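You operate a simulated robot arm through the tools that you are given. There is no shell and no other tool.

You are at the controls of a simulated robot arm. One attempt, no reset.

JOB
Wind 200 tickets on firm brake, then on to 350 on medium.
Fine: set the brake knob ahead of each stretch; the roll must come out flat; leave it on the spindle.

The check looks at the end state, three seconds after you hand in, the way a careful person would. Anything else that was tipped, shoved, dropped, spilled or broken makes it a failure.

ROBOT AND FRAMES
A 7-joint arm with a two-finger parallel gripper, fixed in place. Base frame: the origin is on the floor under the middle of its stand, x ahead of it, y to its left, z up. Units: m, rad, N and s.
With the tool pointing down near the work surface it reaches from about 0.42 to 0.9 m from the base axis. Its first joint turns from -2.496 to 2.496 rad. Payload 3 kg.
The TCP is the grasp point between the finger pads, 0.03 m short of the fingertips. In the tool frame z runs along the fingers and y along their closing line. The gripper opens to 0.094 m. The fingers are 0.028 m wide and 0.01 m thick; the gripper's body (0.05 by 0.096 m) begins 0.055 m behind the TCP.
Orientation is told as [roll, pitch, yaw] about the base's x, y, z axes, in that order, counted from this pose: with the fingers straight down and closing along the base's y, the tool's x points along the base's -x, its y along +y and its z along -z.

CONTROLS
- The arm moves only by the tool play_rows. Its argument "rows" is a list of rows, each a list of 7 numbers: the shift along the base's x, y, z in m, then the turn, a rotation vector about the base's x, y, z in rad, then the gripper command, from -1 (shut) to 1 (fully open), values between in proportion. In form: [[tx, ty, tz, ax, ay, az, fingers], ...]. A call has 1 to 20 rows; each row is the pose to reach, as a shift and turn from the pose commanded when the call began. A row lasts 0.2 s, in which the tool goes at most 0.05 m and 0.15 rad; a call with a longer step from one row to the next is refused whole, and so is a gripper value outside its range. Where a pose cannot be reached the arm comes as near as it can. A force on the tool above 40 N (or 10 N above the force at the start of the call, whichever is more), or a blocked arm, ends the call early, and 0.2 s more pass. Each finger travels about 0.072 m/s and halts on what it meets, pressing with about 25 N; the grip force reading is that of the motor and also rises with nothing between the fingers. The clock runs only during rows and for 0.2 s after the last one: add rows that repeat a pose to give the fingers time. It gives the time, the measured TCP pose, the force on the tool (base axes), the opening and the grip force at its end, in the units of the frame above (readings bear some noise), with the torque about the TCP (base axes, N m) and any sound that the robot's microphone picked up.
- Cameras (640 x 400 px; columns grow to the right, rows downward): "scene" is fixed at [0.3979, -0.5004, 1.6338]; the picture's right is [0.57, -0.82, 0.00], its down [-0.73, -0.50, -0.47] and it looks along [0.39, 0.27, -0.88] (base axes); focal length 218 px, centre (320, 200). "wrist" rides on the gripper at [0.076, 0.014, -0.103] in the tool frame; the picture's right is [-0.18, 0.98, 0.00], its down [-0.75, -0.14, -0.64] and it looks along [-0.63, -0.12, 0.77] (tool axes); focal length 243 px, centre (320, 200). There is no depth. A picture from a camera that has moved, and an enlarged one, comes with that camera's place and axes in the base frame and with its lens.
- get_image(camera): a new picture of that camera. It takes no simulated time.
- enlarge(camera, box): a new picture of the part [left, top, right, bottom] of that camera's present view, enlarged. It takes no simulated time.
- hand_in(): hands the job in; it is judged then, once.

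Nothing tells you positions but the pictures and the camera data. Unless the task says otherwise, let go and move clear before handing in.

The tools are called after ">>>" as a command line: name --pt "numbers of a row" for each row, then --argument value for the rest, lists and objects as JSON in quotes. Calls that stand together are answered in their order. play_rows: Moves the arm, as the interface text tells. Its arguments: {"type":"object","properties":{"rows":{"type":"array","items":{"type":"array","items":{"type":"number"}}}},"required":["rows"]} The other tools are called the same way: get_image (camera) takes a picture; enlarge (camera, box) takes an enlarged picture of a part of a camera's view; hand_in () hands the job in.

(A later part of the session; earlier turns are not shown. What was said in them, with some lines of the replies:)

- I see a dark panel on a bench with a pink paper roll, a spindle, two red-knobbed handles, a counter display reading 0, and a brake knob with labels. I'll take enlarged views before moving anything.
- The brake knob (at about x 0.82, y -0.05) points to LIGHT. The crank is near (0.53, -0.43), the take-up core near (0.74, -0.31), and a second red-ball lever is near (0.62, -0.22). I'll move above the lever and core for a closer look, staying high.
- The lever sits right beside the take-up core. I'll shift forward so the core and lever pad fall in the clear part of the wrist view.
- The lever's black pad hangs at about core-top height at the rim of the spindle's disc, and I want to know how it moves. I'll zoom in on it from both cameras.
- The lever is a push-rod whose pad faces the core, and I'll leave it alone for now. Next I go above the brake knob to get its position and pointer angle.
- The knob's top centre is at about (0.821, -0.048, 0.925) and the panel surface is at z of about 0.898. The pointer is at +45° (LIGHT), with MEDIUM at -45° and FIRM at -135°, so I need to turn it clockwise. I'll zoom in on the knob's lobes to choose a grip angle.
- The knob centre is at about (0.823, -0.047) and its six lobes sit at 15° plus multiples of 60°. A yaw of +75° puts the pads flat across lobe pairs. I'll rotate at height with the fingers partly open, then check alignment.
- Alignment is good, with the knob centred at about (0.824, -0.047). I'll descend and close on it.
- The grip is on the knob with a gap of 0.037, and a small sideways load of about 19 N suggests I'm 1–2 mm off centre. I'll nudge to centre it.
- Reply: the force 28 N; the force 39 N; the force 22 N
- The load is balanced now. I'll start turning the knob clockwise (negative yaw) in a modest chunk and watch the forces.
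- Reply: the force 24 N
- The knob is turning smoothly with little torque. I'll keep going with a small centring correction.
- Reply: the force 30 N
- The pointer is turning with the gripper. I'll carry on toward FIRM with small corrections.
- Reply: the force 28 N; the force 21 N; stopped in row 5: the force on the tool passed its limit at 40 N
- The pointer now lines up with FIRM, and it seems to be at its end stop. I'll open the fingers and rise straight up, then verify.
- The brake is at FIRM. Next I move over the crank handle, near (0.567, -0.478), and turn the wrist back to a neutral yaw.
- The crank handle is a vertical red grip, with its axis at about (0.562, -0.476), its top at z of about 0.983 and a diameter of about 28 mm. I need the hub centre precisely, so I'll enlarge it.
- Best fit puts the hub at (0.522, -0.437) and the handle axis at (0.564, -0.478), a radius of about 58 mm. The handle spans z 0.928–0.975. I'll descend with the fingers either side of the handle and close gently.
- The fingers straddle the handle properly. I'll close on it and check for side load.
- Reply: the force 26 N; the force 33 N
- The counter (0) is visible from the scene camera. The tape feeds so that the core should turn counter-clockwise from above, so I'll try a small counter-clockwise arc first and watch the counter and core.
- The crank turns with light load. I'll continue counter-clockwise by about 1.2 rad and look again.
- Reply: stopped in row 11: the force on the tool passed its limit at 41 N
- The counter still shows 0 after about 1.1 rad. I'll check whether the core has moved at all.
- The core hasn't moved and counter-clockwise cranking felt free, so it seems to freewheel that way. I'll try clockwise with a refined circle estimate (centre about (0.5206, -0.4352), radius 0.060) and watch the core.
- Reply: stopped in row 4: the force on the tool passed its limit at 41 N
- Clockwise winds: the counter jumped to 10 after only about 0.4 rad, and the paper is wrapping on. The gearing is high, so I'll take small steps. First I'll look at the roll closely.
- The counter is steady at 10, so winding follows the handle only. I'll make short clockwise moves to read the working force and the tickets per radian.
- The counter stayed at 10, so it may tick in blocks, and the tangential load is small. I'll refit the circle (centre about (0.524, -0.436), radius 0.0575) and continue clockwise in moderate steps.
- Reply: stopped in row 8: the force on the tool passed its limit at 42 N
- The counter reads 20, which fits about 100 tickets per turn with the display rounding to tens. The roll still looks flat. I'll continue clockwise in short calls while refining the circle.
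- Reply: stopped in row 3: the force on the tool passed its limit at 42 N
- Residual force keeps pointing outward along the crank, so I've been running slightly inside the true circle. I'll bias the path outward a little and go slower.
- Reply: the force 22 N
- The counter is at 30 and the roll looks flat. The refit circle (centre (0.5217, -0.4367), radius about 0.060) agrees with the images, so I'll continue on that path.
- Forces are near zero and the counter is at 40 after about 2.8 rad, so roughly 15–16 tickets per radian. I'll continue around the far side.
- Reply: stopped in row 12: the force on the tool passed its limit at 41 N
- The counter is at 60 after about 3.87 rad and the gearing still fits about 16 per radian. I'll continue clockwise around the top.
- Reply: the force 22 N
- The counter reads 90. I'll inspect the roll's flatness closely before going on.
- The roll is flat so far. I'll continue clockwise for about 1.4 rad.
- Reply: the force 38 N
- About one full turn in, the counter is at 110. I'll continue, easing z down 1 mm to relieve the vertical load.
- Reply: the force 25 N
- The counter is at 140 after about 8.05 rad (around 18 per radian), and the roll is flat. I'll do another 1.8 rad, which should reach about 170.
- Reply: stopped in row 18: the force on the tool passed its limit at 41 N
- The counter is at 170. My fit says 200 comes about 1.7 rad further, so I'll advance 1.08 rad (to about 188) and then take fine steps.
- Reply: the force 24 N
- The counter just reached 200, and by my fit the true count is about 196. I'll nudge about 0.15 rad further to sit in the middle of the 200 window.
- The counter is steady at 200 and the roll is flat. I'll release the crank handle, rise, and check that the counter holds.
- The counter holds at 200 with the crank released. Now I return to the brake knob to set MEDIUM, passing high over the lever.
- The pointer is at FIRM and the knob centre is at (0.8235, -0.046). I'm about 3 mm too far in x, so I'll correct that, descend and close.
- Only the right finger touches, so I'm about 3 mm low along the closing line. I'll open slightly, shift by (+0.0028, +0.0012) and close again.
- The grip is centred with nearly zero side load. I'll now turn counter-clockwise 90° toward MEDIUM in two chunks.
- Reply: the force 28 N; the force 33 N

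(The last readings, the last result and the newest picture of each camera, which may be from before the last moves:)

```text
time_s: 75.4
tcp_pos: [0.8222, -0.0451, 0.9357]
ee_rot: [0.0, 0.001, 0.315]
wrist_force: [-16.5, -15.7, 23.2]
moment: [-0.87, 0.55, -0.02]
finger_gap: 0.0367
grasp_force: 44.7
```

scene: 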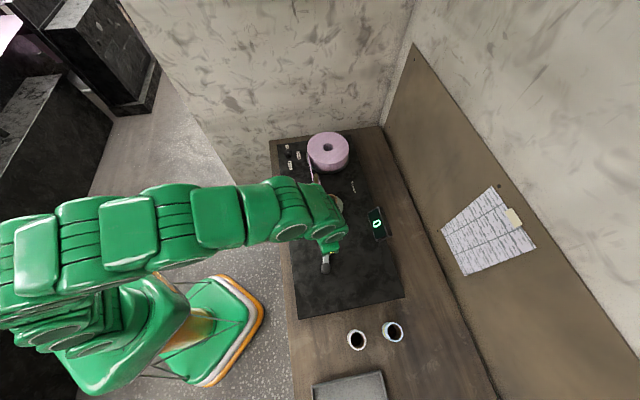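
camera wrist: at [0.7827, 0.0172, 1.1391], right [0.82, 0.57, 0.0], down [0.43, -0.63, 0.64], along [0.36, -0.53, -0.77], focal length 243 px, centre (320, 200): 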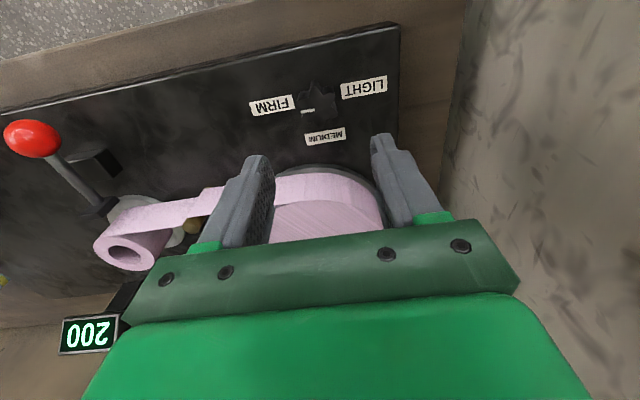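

>>> play_rows --pt "-0.0004 -0.0004 0.0005 0 0 0.08 -0.3" --pt "-0.0006 -0.0006 0.0006 0 0 0.16 -0.3" --pt "-0.0006 -0.0006 0.0006 0 0 0.25 -0.3" --pt "-0.0006 -0.0006 0.0006 0 0 0.34 -0.3" --pt "-0.0006 -0.0006 0.0006 0 0 0.43 -0.3" --pt "-0.0006 -0.0006 0.0006 0 0 0.47 -0.3" --pt "-0.0006 -0.0006 0.0006 0 0 0.47 -0.3"

>>> get_image --camera "wrist"

>>> enlarge --camera "wrist" --box '[260, 100, 400, 220]'

```text
time_s: 77.0
tcp_pos: [0.8233, -0.0457, 0.9362]
ee_rot: [0.0, 0.0, 0.786]
wrist_force: [4.0, -6.5, -0.5]
moment: [-0.2, -0.56, 0.01]
finger_gap: 0.0369
grasp_force: 45.0
```

```text
taken
camera wrist: at [0.7596, -0.0905, 1.0382], right [-0.57, 0.82, 0.0], down [0.63, 0.43, 0.64], along [0.53, 0.36, -0.77], focal length 243 px, centre (320, 200)
```

wrist: 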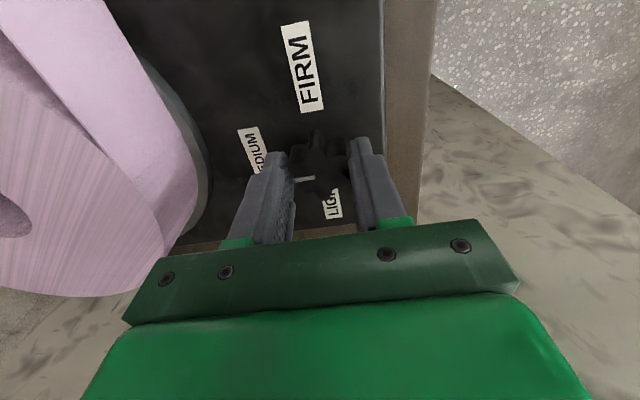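

```text
3.33 times, centred on (330, 160) of wrist
camera zoom: at [0.7596, -0.0905, 1.0382], right [-0.57, 0.82, 0.0], down [0.63, 0.43, 0.64], along [0.53, 0.36, -0.77], focal length 809 px, centre (287, 333)
```

zoom: 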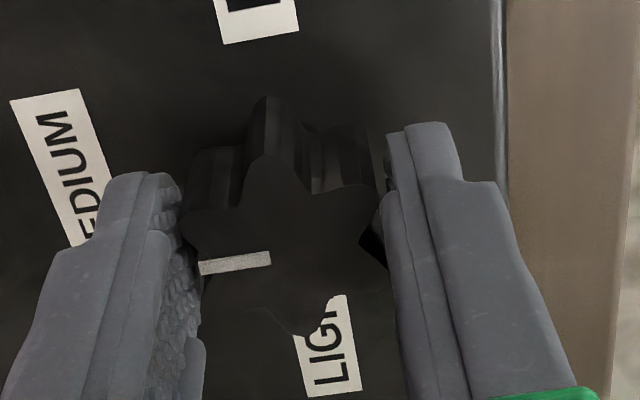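

Pointer now faces MEDIUM. I'll open, rise straight up and verify the pointer from both cameras.

>>> play_rows --pt "0 0 0 0 0 0 0.0" --pt "0 0 0 0 0 0 0.3" --pt "0 0 0 0 0 0 0.3" --pt "0 0 0 0 0 0 0.3" --pt "0 0 0.03 0 0 0 0.3" --pt "0 0 0.07 0 0 0 0.3" --pt "0 0 0.11 0 0 0 0.3" --pt "0 0 0.14 0 0 0 0.3" --pt "0 0 0.14 0 0 0 0.3"

>>> get_image --camera "wrist"

>>> enlarge --camera "wrist" --box '[260, 60, 388, 160]'

>>> enlarge --camera "scene" --box '[260, 120, 400, 250]'

```text
time_s: 79.0
tcp_pos: [0.8238, -0.0476, 1.0739]
ee_rot: [-0.001, -0.001, 0.785]
wrist_force: [-0.5, -0.4, 0.1]
moment: [0.0, -0.03, -0.03]
finger_gap: 0.0611
grasp_force: 0.1
```

```text
taken
camera wrist: at [0.76, -0.0915, 1.1776], right [-0.56, 0.83, 0.0], down [0.63, 0.43, 0.64], along [0.53, 0.36, -0.77], focal length 243 px, centre (320, 200)
```

wrist: 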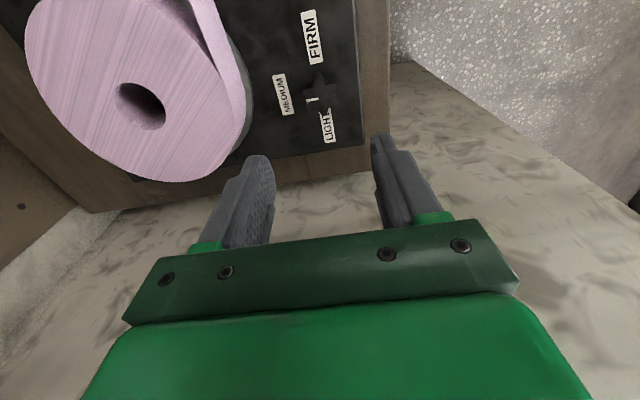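

```text
4.00 times, centred on (324, 110) of wrist
camera zoom: at [0.76, -0.0915, 1.1776], right [-0.56, 0.83, 0.0], down [0.63, 0.43, 0.64], along [0.53, 0.36, -0.77], focal length 970 px, centre (304, 560)
```

zoom: 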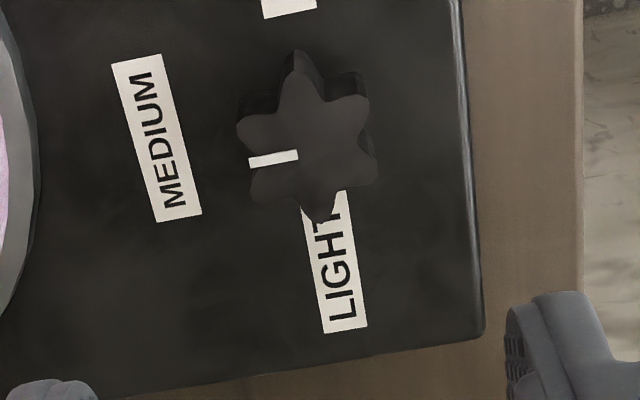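

```text
3.08 times, centred on (330, 185) of scene
camera zoom: at [0.3979, -0.5004, 1.6338], right [0.57, -0.82, 0.0], down [-0.73, -0.5, -0.47], along [0.39, 0.27, -0.88], focal length 672 px, centre (289, 246)
```

zoom: 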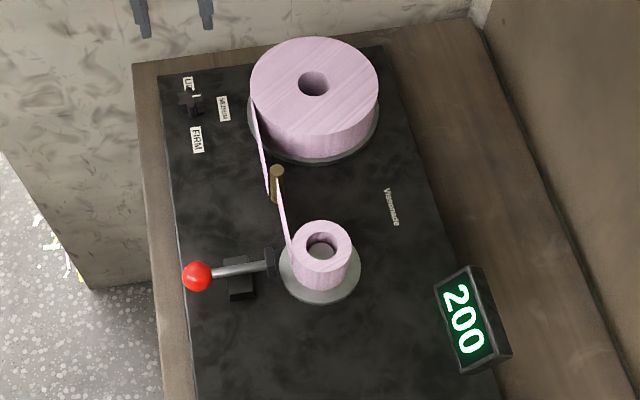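

The brake is at MEDIUM, the counter at 200 and the roll flat. I'll return to the crank handle, left near (0.478, -0.398), rotating the wrist back.

>>> play_rows --pt "-0.03 -0.03 0.01 0 0 -0.12 0.3" --pt "-0.06 -0.06 0.015 0 0 -0.25 0.3" --pt "-0.09 -0.09 0.015 0 0 -0.38 0.3" --pt "-0.12 -0.12 0.015 0 0 -0.51 0.3" --pt "-0.15 -0.15 0.015 0 0 -0.64 0.3" --pt "-0.18 -0.18 0.015 0 0 -0.77 0.3" --pt "-0.21 -0.21 0.015 0 0 -0.9 0.3" --pt "-0.24 -0.24 0.015 0 0 -1.03 0.3" --pt "-0.27 -0.27 0.01 0 0 -1.16 0.3" --pt "-0.3 -0.3 0.005 0 0 -1.29 0.3" --pt "-0.325 -0.328 0.0 0 0 -1.42 0.3" --pt "-0.3457 -0.3493 0.0 0 0 -1.485 0.3" --pt "-0.3457 -0.3493 0.0 0 0 -1.485 0.3" --pt "-0.3457 -0.3493 0.0 0 0 -1.485 0.3"

>>> get_image --camera "wrist"

>>> enlarge --camera "wrist" --box '[256, 60, 384, 140]'

```text
time_s: 82.0
tcp_pos: [0.4787, -0.3928, 1.0741]
ee_rot: [-0.003, 0.0, -0.699]
wrist_force: [0.8, 0.1, 0.4]
moment: [-0.02, 0.02, 0.05]
finger_gap: 0.0609
grasp_force: 0.1
```

```text
taken
camera wrist: at [0.43, -0.3338, 1.1761], right [0.77, 0.63, 0.0], down [0.48, -0.59, 0.64], along [0.41, -0.5, -0.77], focal length 243 px, centre (320, 200)
```

wrist: 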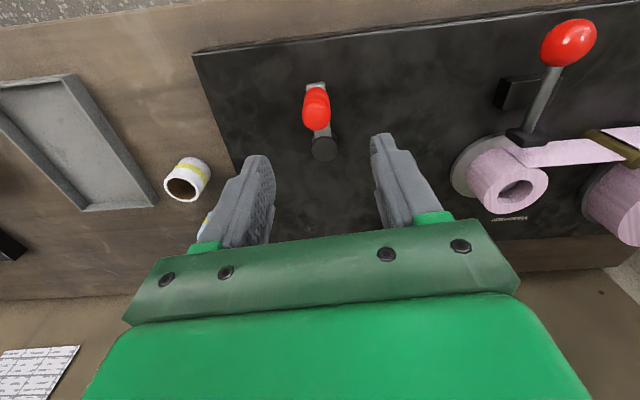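

```text
5.00 times, centred on (320, 100) of wrist
camera zoom: at [0.43, -0.3338, 1.1761], right [0.77, 0.63, 0.0], down [0.48, -0.59, 0.64], along [0.41, -0.5, -0.77], focal length 1213 px, centre (320, 700)
```

zoom: 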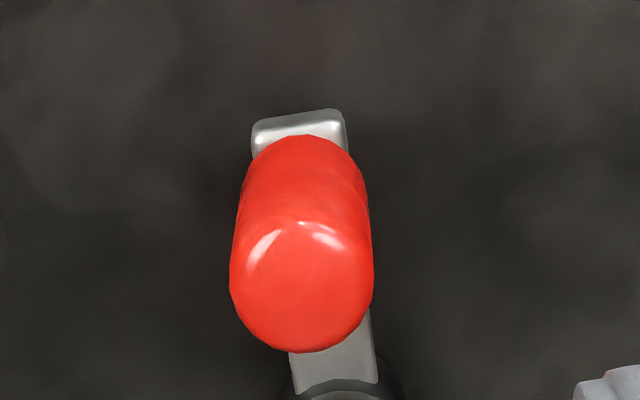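

The handle is still at (0.478, -0.397). I'll descend and close on it.

>>> play_rows --pt "-0.001 -0.002 -0.03 0 0 0 0.3" --pt "-0.0014 -0.0035 -0.06 0 0 0 0.3" --pt "-0.0014 -0.0035 -0.09 0 0 0 0.3" --pt "-0.0014 -0.0035 -0.107 0 0 0 0.3" --pt "-0.0014 -0.0035 -0.107 0 0 0 0.3" --pt "-0.0014 -0.0035 -0.107 0 0 0 0.3"

>>> get_image --camera "wrist"

```text
time_s: 83.4
tcp_pos: [0.4755, -0.3986, 0.9688]
ee_rot: [0.0, 0.0, -0.7]
wrist_force: [0.0, 0.3, 0.4]
moment: [0.0, 0.03, 0.02]
finger_gap: 0.061
grasp_force: 0.1
```

```text
taken
camera wrist: at [0.4268, -0.339, 1.0711], right [0.77, 0.63, 0.0], down [0.48, -0.59, 0.64], along [0.41, -0.5, -0.77], focal length 243 px, centre (320, 200)
```

wrist: 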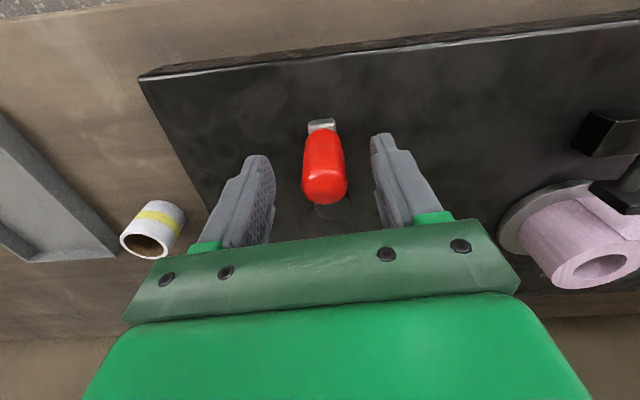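

>>> play_rows --pt "0.0008 0.0014 0 0 0 0 0.3" --pt "0.0014 0.0023 0 0 0 0 0.3" --pt "0.0014 0.0023 0 0 0 0 0.1" --pt "0.0014 0.0023 0 0 0 0 -0.1" --pt "0.0014 0.0023 0 0 0 0 -0.3" --pt "0.0014 0.0023 0 0 0 0 -0.5" --pt "0.0014 0.0023 0 0 0 0 -0.6" --pt "0.0014 0.0023 0 0 0 0 -0.6"

>>> enlarge --camera "scene" --box '[300, 180, 396, 250]'

```text
time_s: 85.2
tcp_pos: [0.4778, -0.3956, 0.9695]
ee_rot: [-0.001, 0.0, -0.7]
wrist_force: [-0.2, 0.1, 0.0]
moment: [-0.26, -0.15, 0.01]
finger_gap: 0.025
grasp_force: 45.2
```

```text
5.71 times, centred on (348, 215) of scene
camera zoom: at [0.3979, -0.5004, 1.6338], right [0.57, -0.82, 0.0], down [-0.73, -0.5, -0.47], along [0.39, 0.27, -0.88], focal length 1248 px, centre (160, 114)
```

zoom: 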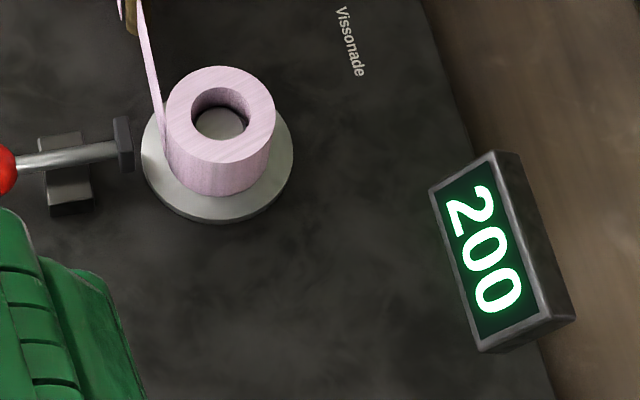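

The grip is centred and the counter is still 200. My model says 350 is about 6.3 rad further, almost exactly one turn. I'll continue clockwise on medium.

>>> play_rows --pt "0.0038 0.0038 0 0 0 0 -0.6" --pt "0.008 0.0072 0 0 0 0 -0.6" --pt "0.0125 0.0103 0 0 0 0 -0.6" --pt "0.0172 0.0129 0 0 0 0 -0.6" --pt "0.0221 0.015 0 0 0 0 -0.6" --pt "0.0272 0.0168 0 0 0 0 -0.6" --pt "0.0325 0.018 0 0 0 0 -0.6" --pt "0.0379 0.0188 0 0 0 0 -0.6" --pt "0.0432 0.0191 0 0 0 0 -0.6" --pt "0.0486 0.0189 0 0 0 0 -0.6" --pt "0.054 0.0182 0 0 0 0 -0.6" --pt "0.0593 0.0171 0 0 0 0 -0.6" --pt "0.0644 0.0154 0 0 0 0 -0.6" --pt "0.0694 0.0134 0 0 0 0 -0.6" --pt "0.0742 0.0108 0 0 0 0 -0.6" --pt "0.0787 0.0079 0 0 0 0 -0.6"

>>> enlarge --camera "scene" --box '[300, 180, 396, 250]'

>>> enlarge --camera "wrist" --box '[400, 0, 640, 200]'

```text
time_s: 88.0
tcp_pos: [0.5378, -0.3781, 0.9687]
ee_rot: [0.002, -0.001, -0.701]
wrist_force: [3.0, 6.3, 8.3]
moment: [-0.1, -0.11, 0.0]
finger_gap: 0.0249
grasp_force: 45.3
stopped in row 13: the force on the tool passed its limit at 42 N (the readings are from after the stop); the commanded pose is now the measured one
```

```text
5.71 times, centred on (348, 215) of scene
camera zoom: at [0.3979, -0.5004, 1.6338], right [0.57, -0.82, 0.0], down [-0.73, -0.5, -0.47], along [0.39, 0.27, -0.88], focal length 1248 px, centre (160, 114)
```

zoom: 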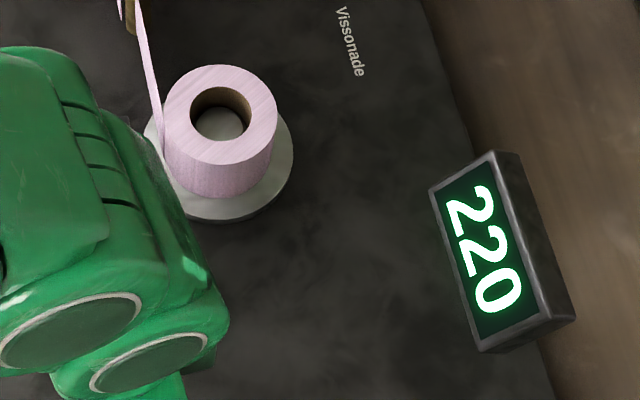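

```text
2.00 times, centred on (520, 100) of wrist
camera zoom: at [0.4895, -0.3203, 1.0716], right [0.77, 0.63, 0.0], down [0.48, -0.59, 0.64], along [0.41, -0.5, -0.77], focal length 485 px, centre (-80, 400)
```

zoom: 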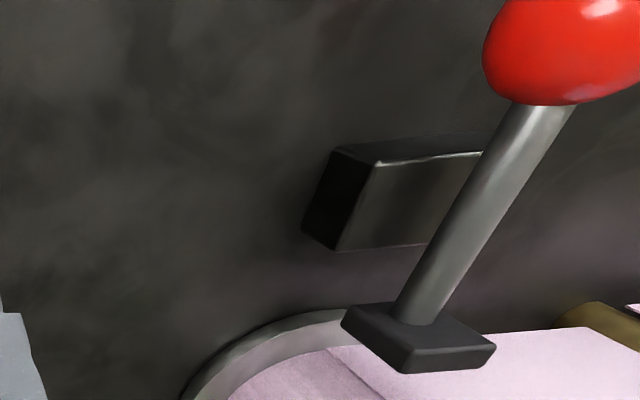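

The counter is at 220. The hole now shows brown core where it looked pink before, so I'll check the roll closely for dishing.

>>> enlarge --camera "scene" --box '[310, 185, 350, 215]'

>>> get_image --camera "wrist"

```text
13.33 times, centred on (330, 200) of scene
camera zoom: at [0.3979, -0.5004, 1.6338], right [0.57, -0.82, 0.0], down [-0.73, -0.5, -0.47], along [0.39, 0.27, -0.88], focal length 2912 px, centre (187, 200)
```

zoom: 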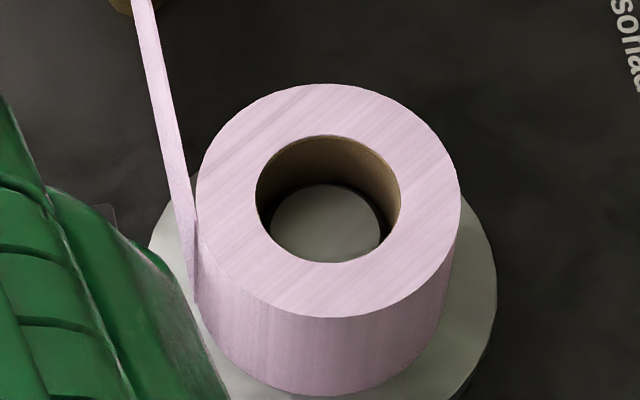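

```text
taken
camera wrist: at [0.4895, -0.3203, 1.0716], right [0.77, 0.63, 0.0], down [0.48, -0.59, 0.64], along [0.41, -0.5, -0.77], focal length 243 px, centre (320, 200)
```

wrist: 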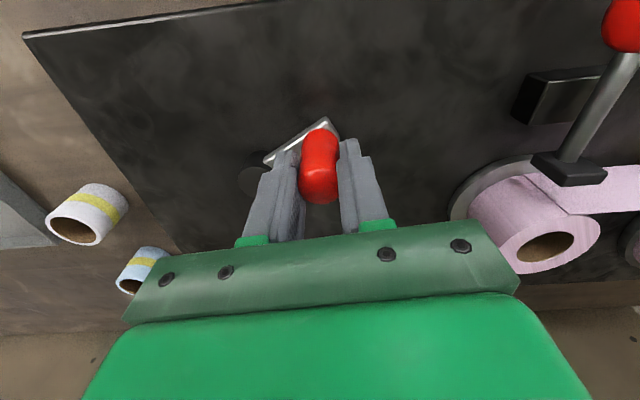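

It's just the roll growing, and the face is still flat with the pad well clear. I'll continue clockwise another 1.25 rad.

>>> play_rows --pt "0.0045 -0.0022 0 0 0 0 -0.6" --pt "0.0095 -0.0043 0 0 0 0 -0.6" --pt "0.0143 -0.0068 0 0 0 0 -0.6" --pt "0.0188 -0.0097 0 0 0 0 -0.6" --pt "0.0231 -0.0131 0 0 0 0 -0.6" --pt "0.027 -0.0168 0 0 0 0 -0.6" --pt "0.0306 -0.0208 0 0 0 0 -0.6" --pt "0.0338 -0.0252 0 0 0 0 -0.6" --pt "0.0366 -0.0298 0 0 0 0 -0.6" --pt "0.039 -0.0347 0 0 0 0 -0.6" --pt "0.0409 -0.0398 0 0 0 0 -0.6" --pt "0.0424 -0.045 0 0 0 0 -0.6" --pt "0.0434 -0.0503 0 0 0 0 -0.6" --pt "0.0439 -0.0557 0 0 0 0 -0.6"

>>> enlarge --camera "scene" --box '[300, 180, 396, 250]'

```text
time_s: 90.1
tcp_pos: [0.5753, -0.4126, 0.9688]
ee_rot: [0.001, -0.001, -0.699]
wrist_force: [4.4, 0.7, -5.8]
moment: [-0.59, -0.31, -0.02]
finger_gap: 0.0249
grasp_force: 45.2
stopped in row 10: the force on the tool passed its limit at 41 N (the readings are from after the stop); the commanded pose is now the measured one
```

```text
5.71 times, centred on (348, 215) of scene
camera zoom: at [0.3979, -0.5004, 1.6338], right [0.57, -0.82, 0.0], down [-0.73, -0.5, -0.47], along [0.39, 0.27, -0.88], focal length 1248 px, centre (160, 114)
```

zoom: 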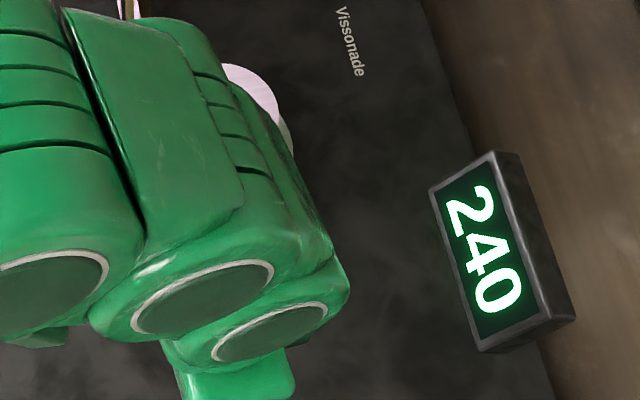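

The counter is at 240, tracking the model. Next chunk.

>>> play_rows --pt "0.0025 -0.0042 0 0 0 0 -0.6" --pt "0.004 -0.0094 0 0 0 0 -0.6" --pt "0.0051 -0.0146 0 0 0 0 -0.6" --pt "0.0058 -0.02 0 0 0 0 -0.6" --pt "0.0059 -0.0254 0 0 0 0 -0.6" --pt "0.0055 -0.0308 0 0 0 0 -0.6" --pt "0.0047 -0.0361 0 0 0 0 -0.6" --pt "0.0034 -0.0414 0 0 0 0 -0.6" --pt "0.0016 -0.0465 0 0 0 0 -0.6" --pt "-0.0006 -0.0514 0 0 0 0 -0.6" --pt "-0.0033 -0.0561 0 0 0 0 -0.6" --pt "-0.0063 -0.0605 0 0 0 0 -0.6" --pt "-0.0098 -0.0647 0 0 0 0 -0.6" --pt "-0.0136 -0.0685 0 0 0 0 -0.6"

>>> enlarge --camera "scene" --box '[300, 180, 396, 250]'

```text
time_s: 93.1
tcp_pos: [0.5644, -0.4814, 0.9686]
ee_rot: [0.002, -0.001, -0.697]
wrist_force: [2.8, -1.3, 7.6]
moment: [0.3, 0.57, 0.02]
finger_gap: 0.0246
grasp_force: 44.7
```

```text
5.71 times, centred on (348, 215) of scene
camera zoom: at [0.3979, -0.5004, 1.6338], right [0.57, -0.82, 0.0], down [-0.73, -0.5, -0.47], along [0.39, 0.27, -0.88], focal length 1248 px, centre (160, 114)
```

zoom: 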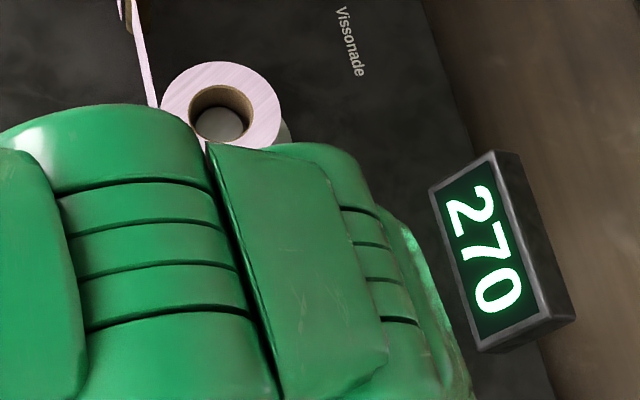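

>>> enlarge --camera "scene" --box '[310, 185, 350, 215]'

```text
13.33 times, centred on (330, 200) of scene
camera zoom: at [0.3979, -0.5004, 1.6338], right [0.57, -0.82, 0.0], down [-0.73, -0.5, -0.47], along [0.39, 0.27, -0.88], focal length 2912 px, centre (187, 200)
```

zoom: 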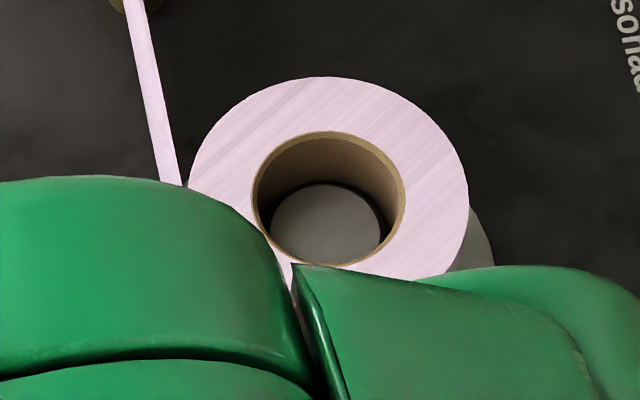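

The roll is still flat. The counter is at 270 (model 272), so I'll continue for about 1.45 rad, to around 307.

>>> play_rows --pt "-0.0035 -0.0031 0 0 0 0 -0.6" --pt "-0.0079 -0.0062 0 0 0 0 -0.6" --pt "-0.0125 -0.0089 0 0 0 0 -0.6" --pt "-0.0174 -0.0112 0 0 0 0 -0.6" --pt "-0.0225 -0.013 0 0 0 0 -0.6" --pt "-0.0277 -0.0144 0 0 0 0 -0.6" --pt "-0.0331 -0.0153 0 0 0 0 -0.6" --pt "-0.0385 -0.0157 0 0 0 0 -0.6" --pt "-0.0439 -0.0156 0 0 0 0 -0.6" --pt "-0.0492 -0.015 0 0 0 0 -0.6" --pt "-0.0545 -0.014 0 0 0 0 -0.6" --pt "-0.0597 -0.0125 0 0 0 0 -0.6" --pt "-0.0647 -0.0105 0 0 0 0 -0.6" --pt "-0.0695 -0.0081 0 0 0 0 -0.6" --pt "-0.0741 -0.0052 0 0 0 0 -0.6" --pt "-0.0785 -0.002 0 0 0 0 -0.6"

>>> enlarge --camera "scene" --box '[300, 180, 396, 250]'

```text
time_s: 96.5
tcp_pos: [0.4824, -0.4821, 0.9686]
ee_rot: [0.002, -0.006, -0.7]
wrist_force: [-16.2, -17.3, 28.7]
moment: [0.1, 1.02, -0.04]
finger_gap: 0.0248
grasp_force: 44.6
```

```text
5.71 times, centred on (348, 215) of scene
camera zoom: at [0.3979, -0.5004, 1.6338], right [0.57, -0.82, 0.0], down [-0.73, -0.5, -0.47], along [0.39, 0.27, -0.88], focal length 1248 px, centre (160, 114)
```

zoom: 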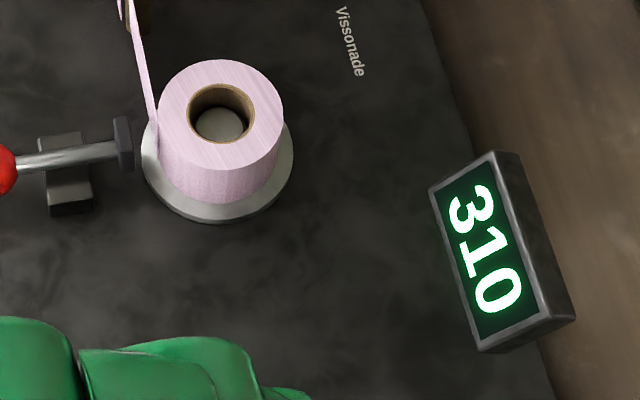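

The counter is at 310 (model 308). I need about 1.6 rad more, so I'll move 1.17 rad (to about 338) and then creep.

>>> play_rows --pt "-0.0046 0.0036 0.0005 0 0 0 -0.6" --pt "-0.0082 0.0078 0.0007 0 0 0 -0.6" --pt "-0.0115 0.0122 0.0007 0 0 0 -0.6" --pt "-0.0144 0.0168 0.0007 0 0 0 -0.6" --pt "-0.0168 0.0216 0.0007 0 0 0 -0.6" --pt "-0.0188 0.0267 0.0007 0 0 0 -0.6" --pt "-0.0204 0.0319 0.0007 0 0 0 -0.6" --pt "-0.0214 0.0372 0.0007 0 0 0 -0.6" --pt "-0.022 0.0426 0.0007 0 0 0 -0.6" --pt "-0.0221 0.048 0.0007 0 0 0 -0.6" --pt "-0.0217 0.0534 0.0007 0 0 0 -0.6" --pt "-0.0208 0.0588 0.0007 0 0 0 -0.6" --pt "-0.0194 0.064 0.0007 0 0 0 -0.6"

>>> enlarge --camera "scene" --box '[300, 180, 396, 250]'

```text
time_s: 99.3
tcp_pos: [0.4642, -0.4182, 0.9688]
ee_rot: [0.004, -0.001, -0.699]
wrist_force: [-9.1, 2.4, -27.4]
moment: [-0.54, -0.17, 0.01]
finger_gap: 0.0248
grasp_force: 45.1
```

```text
5.71 times, centred on (348, 215) of scene
camera zoom: at [0.3979, -0.5004, 1.6338], right [0.57, -0.82, 0.0], down [-0.73, -0.5, -0.47], along [0.39, 0.27, -0.88], focal length 1248 px, centre (160, 114)
```

zoom: 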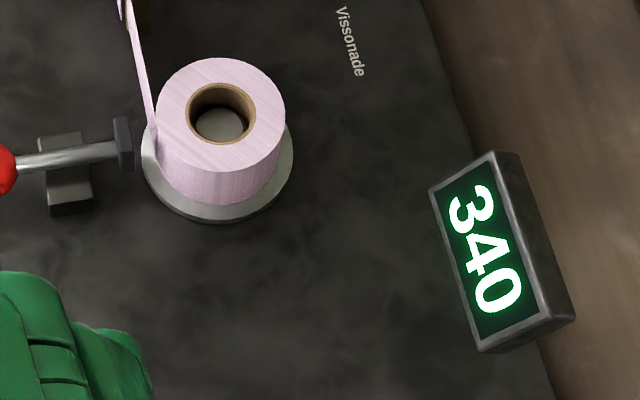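

The counter is at 340 (model 338). I'll creep in small increments to catch the switch to 350.

>>> play_rows --pt "0.0012 0.0032 -0.0005 0 0 0 -0.6" --pt "0.0024 0.0062 -0.0007 0 0 0 -0.6" --pt "0.0037 0.0089 -0.0007 0 0 0 -0.6"

>>> enlarge --camera "scene" --box '[300, 180, 396, 250]'

```text
time_s: 100.1
tcp_pos: [0.4687, -0.4098, 0.9674]
ee_rot: [0.002, 0.0, -0.7]
wrist_force: [-33.2, 16.4, -4.7]
moment: [0.16, 0.62, -0.01]
finger_gap: 0.0249
grasp_force: 44.8
```

```text
5.71 times, centred on (348, 215) of scene
camera zoom: at [0.3979, -0.5004, 1.6338], right [0.57, -0.82, 0.0], down [-0.73, -0.5, -0.47], along [0.39, 0.27, -0.88], focal length 1248 px, centre (160, 114)
```

zoom: 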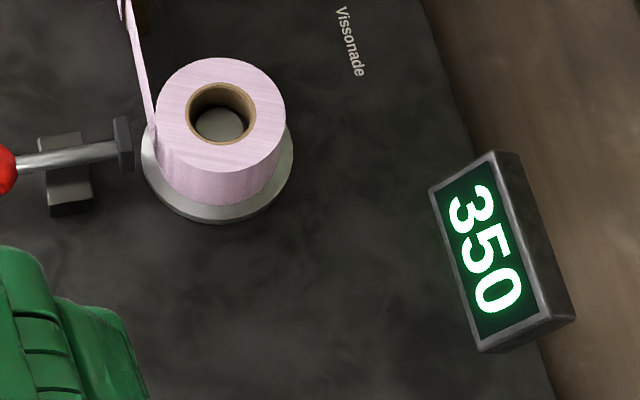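

The counter just switched to 350, so the true count is about 346–347. I'll nudge about 0.07 rad further to sit nearer the centre, relieving the radial load as I go.

>>> play_rows --pt "-0.0002 0.0015 0 0 0 0 -0.6" --pt "0.0006 0.0029 0 0 0 0 -0.6" --pt "0.0013 0.0041 0 0 0 0 -0.6"

>>> enlarge --camera "scene" --box '[300, 180, 396, 250]'

>>> enlarge --camera "scene" --box '[310, 185, 350, 215]'

```text
time_s: 100.9
tcp_pos: [0.4711, -0.4061, 0.9688]
ee_rot: [0.003, -0.006, -0.701]
wrist_force: [-7.7, 4.6, -7.9]
moment: [-0.52, -0.39, -0.01]
finger_gap: 0.0248
grasp_force: 45.1
```

```text
5.71 times, centred on (348, 215) of scene
camera zoom: at [0.3979, -0.5004, 1.6338], right [0.57, -0.82, 0.0], down [-0.73, -0.5, -0.47], along [0.39, 0.27, -0.88], focal length 1248 px, centre (160, 114)
```

zoom: 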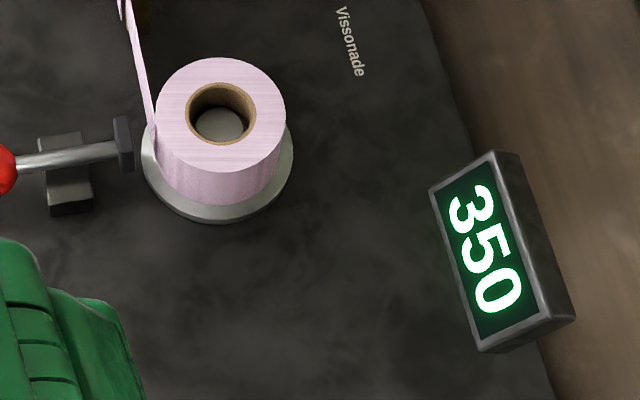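

```text
13.33 times, centred on (330, 200) of scene
camera zoom: at [0.3979, -0.5004, 1.6338], right [0.57, -0.82, 0.0], down [-0.73, -0.5, -0.47], along [0.39, 0.27, -0.88], focal length 2912 px, centre (187, 200)
```

zoom: 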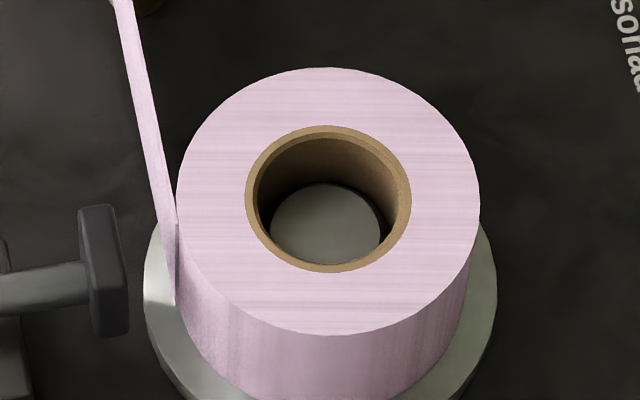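

350 reached and the roll looks flat. I'll release the handle and rise, then inspect the roll closely with the wrist camera.

>>> play_rows --pt "0 0 0 0 0 0 -0.2" --pt "0 0 0 0 0 0 0.1" --pt "0 0 0 0 0 0 0.3" --pt "0 0 0 0 0 0 0.3" --pt "0 0 0.03 0 0 0 0.3" --pt "0 0 0.07 0 0 0 0.3" --pt "0 0 0.11 0 0 0 0.3" --pt "0 0 0.11 0 0 0 0.3"

>>> enlarge --camera "scene" --box '[280, 180, 396, 280]'

>>> get_image --camera "wrist"

```text
time_s: 102.7
tcp_pos: [0.4699, -0.4073, 1.0824]
ee_rot: [0.003, -0.005, -0.697]
wrist_force: [-0.5, -0.3, 0.2]
moment: [-0.01, 0.02, -0.02]
finger_gap: 0.0613
grasp_force: 0.0
```

```text
4.00 times, centred on (338, 230) of scene
camera zoom: at [0.3979, -0.5004, 1.6338], right [0.57, -0.82, 0.0], down [-0.73, -0.5, -0.47], along [0.39, 0.27, -0.88], focal length 874 px, centre (248, 80)
```

zoom: 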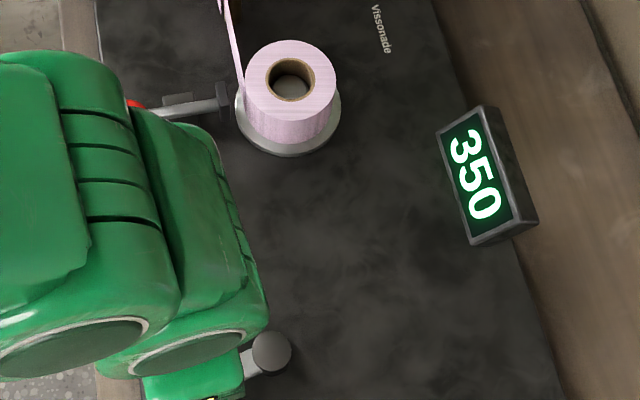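

```text
taken
camera wrist: at [0.4205, -0.3479, 1.1829], right [0.77, 0.63, 0.0], down [0.48, -0.59, 0.64], along [0.41, -0.5, -0.77], focal length 243 px, centre (320, 200)
```

wrist: 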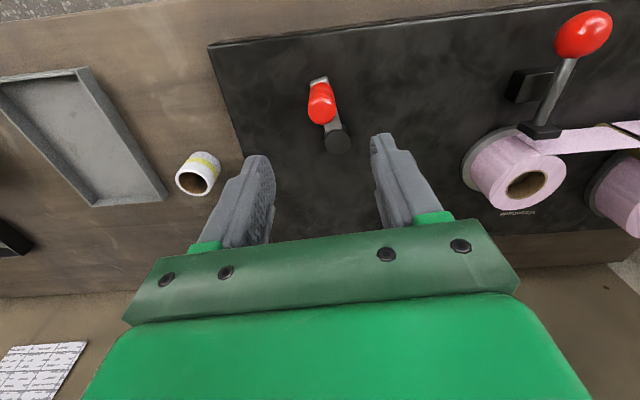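

>>> enlarge --camera "wrist" --box '[450, 90, 600, 230]'

>>> enlarge --camera "scene" --box '[310, 185, 350, 215]'

>>> enlarge --camera "scene" --box '[265, 135, 329, 175]'

```text
2.86 times, centred on (525, 160) of wrist
camera zoom: at [0.4205, -0.3479, 1.1829], right [0.77, 0.63, 0.0], down [0.48, -0.59, 0.64], along [0.41, -0.5, -0.77], focal length 693 px, centre (-266, 314)
```

zoom: 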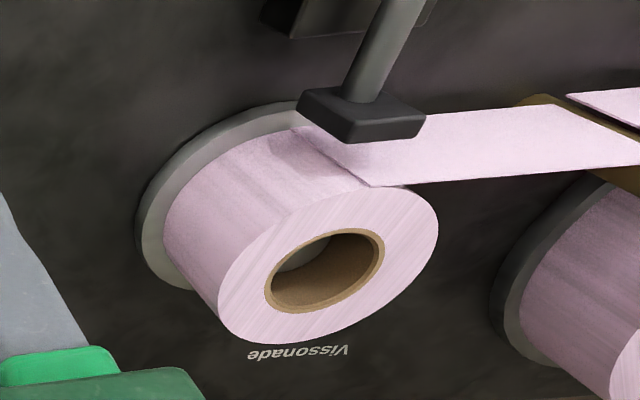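

```text
13.33 times, centred on (330, 200) of scene
camera zoom: at [0.3979, -0.5004, 1.6338], right [0.57, -0.82, 0.0], down [-0.73, -0.5, -0.47], along [0.39, 0.27, -0.88], focal length 2912 px, centre (187, 200)
```

zoom: 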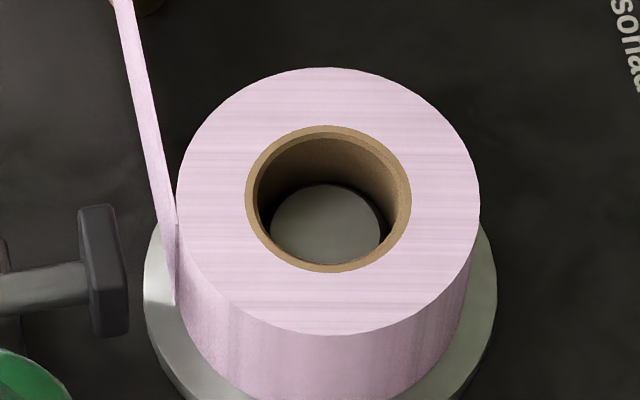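

```text
10.00 times, centred on (297, 155) of scene
camera zoom: at [0.3979, -0.5004, 1.6338], right [0.57, -0.82, 0.0], down [-0.73, -0.5, -0.47], along [0.39, 0.27, -0.88], focal length 2184 px, centre (550, 650)
```

zoom: 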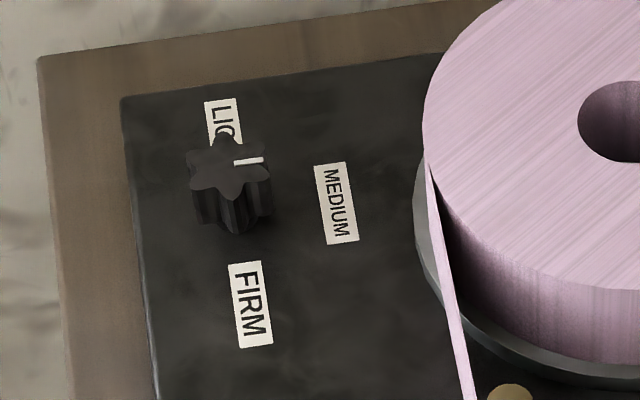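

The roll face is flat and level with the core rim, the counter is at 350, the brake is on MEDIUM and nothing else has moved. I'll retreat up and clear, then do a final check.

>>> play_rows --pt "0 0.02 0.04 0 0 0 0.3" --pt "0 0.05 0.07 0 0 0 0.3" --pt "0 0.08 0.1 0 0 0 0.3" --pt "0 0.11 0.12 0 0 0 0.3" --pt "0 0.15 0.13 0 0 0 0.3" --pt "0 0.19 0.13 0 0 0 0.3" --pt "0 0.23 0.13 0 0 0 0.3" --pt "0 0.27 0.13 0 0 0 0.3" --pt "0 0.3 0.13 0 0 0 0.3" --pt "0 0.3 0.13 0 0 0 0.3" --pt "0 0.3 0.13 0 0 0 0.3" --pt "0 0.3 0.13 0 0 0 0.3"

>>> get_image --camera "scene"

>>> enlarge --camera "scene" --box '[260, 120, 420, 290]'

```text
time_s: 105.3
tcp_pos: [0.47, -0.1056, 1.2077]
ee_rot: [0.001, -0.002, -0.7]
wrist_force: [0.1, 0.2, 0.1]
moment: [0.01, 0.0, 0.02]
finger_gap: 0.0611
grasp_force: 0.0
```

```text
taken
```

scene: 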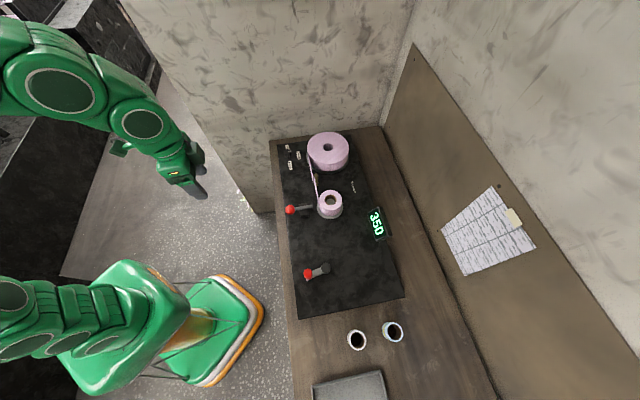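

```text
2.35 times, centred on (340, 205) of scene
camera zoom: at [0.3979, -0.5004, 1.6338], right [0.57, -0.82, 0.0], down [-0.73, -0.5, -0.47], along [0.39, 0.27, -0.88], focal length 514 px, centre (273, 188)
```

zoom: 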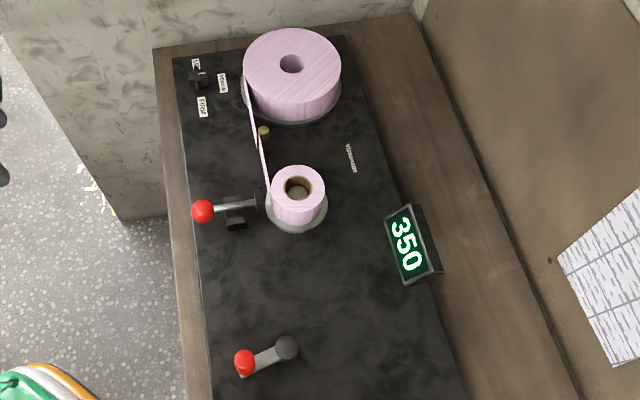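

The arm is clear, the counter holds at 350, the brake is on MEDIUM, and the flat roll is still on the spindle. The spare cores, tray and lever haven't moved, so I'm handing in.

>>> hand_in

```text
The job is handed in.
```

I wound the roll to 200 on FIRM, switched the brake to MEDIUM, and wound on to 350. The roll is flat and still on the spindle, and the job is handed in.

- **Brake:** I set the knob before each stretch and checked the pointer in the cameras. It is still on MEDIUM.
- **Count:** The counter only shows tens. It read 200 when I changed the brake, and it reads 350 now. From the crank angle I estimate the true counts were about 198 and 348–349.
- **Roll:** The face was flat at every check and sits level with the core rim.
- **First crank test:** I turned the crank the wrong way for about 1.4 rad at the start. It freewheeled: the counter stayed at 0 and the core did not move.
- **Force-limit stops:** Several crank moves stopped early when the force passed 40 N. I carried on from where they stopped, and the count and roll showed no change from it.
- **Everything else:** I did not use the push-rod lever beside the core. In the last picture the lever, spare cores and tray had not moved, and the arm is clear of the bench.
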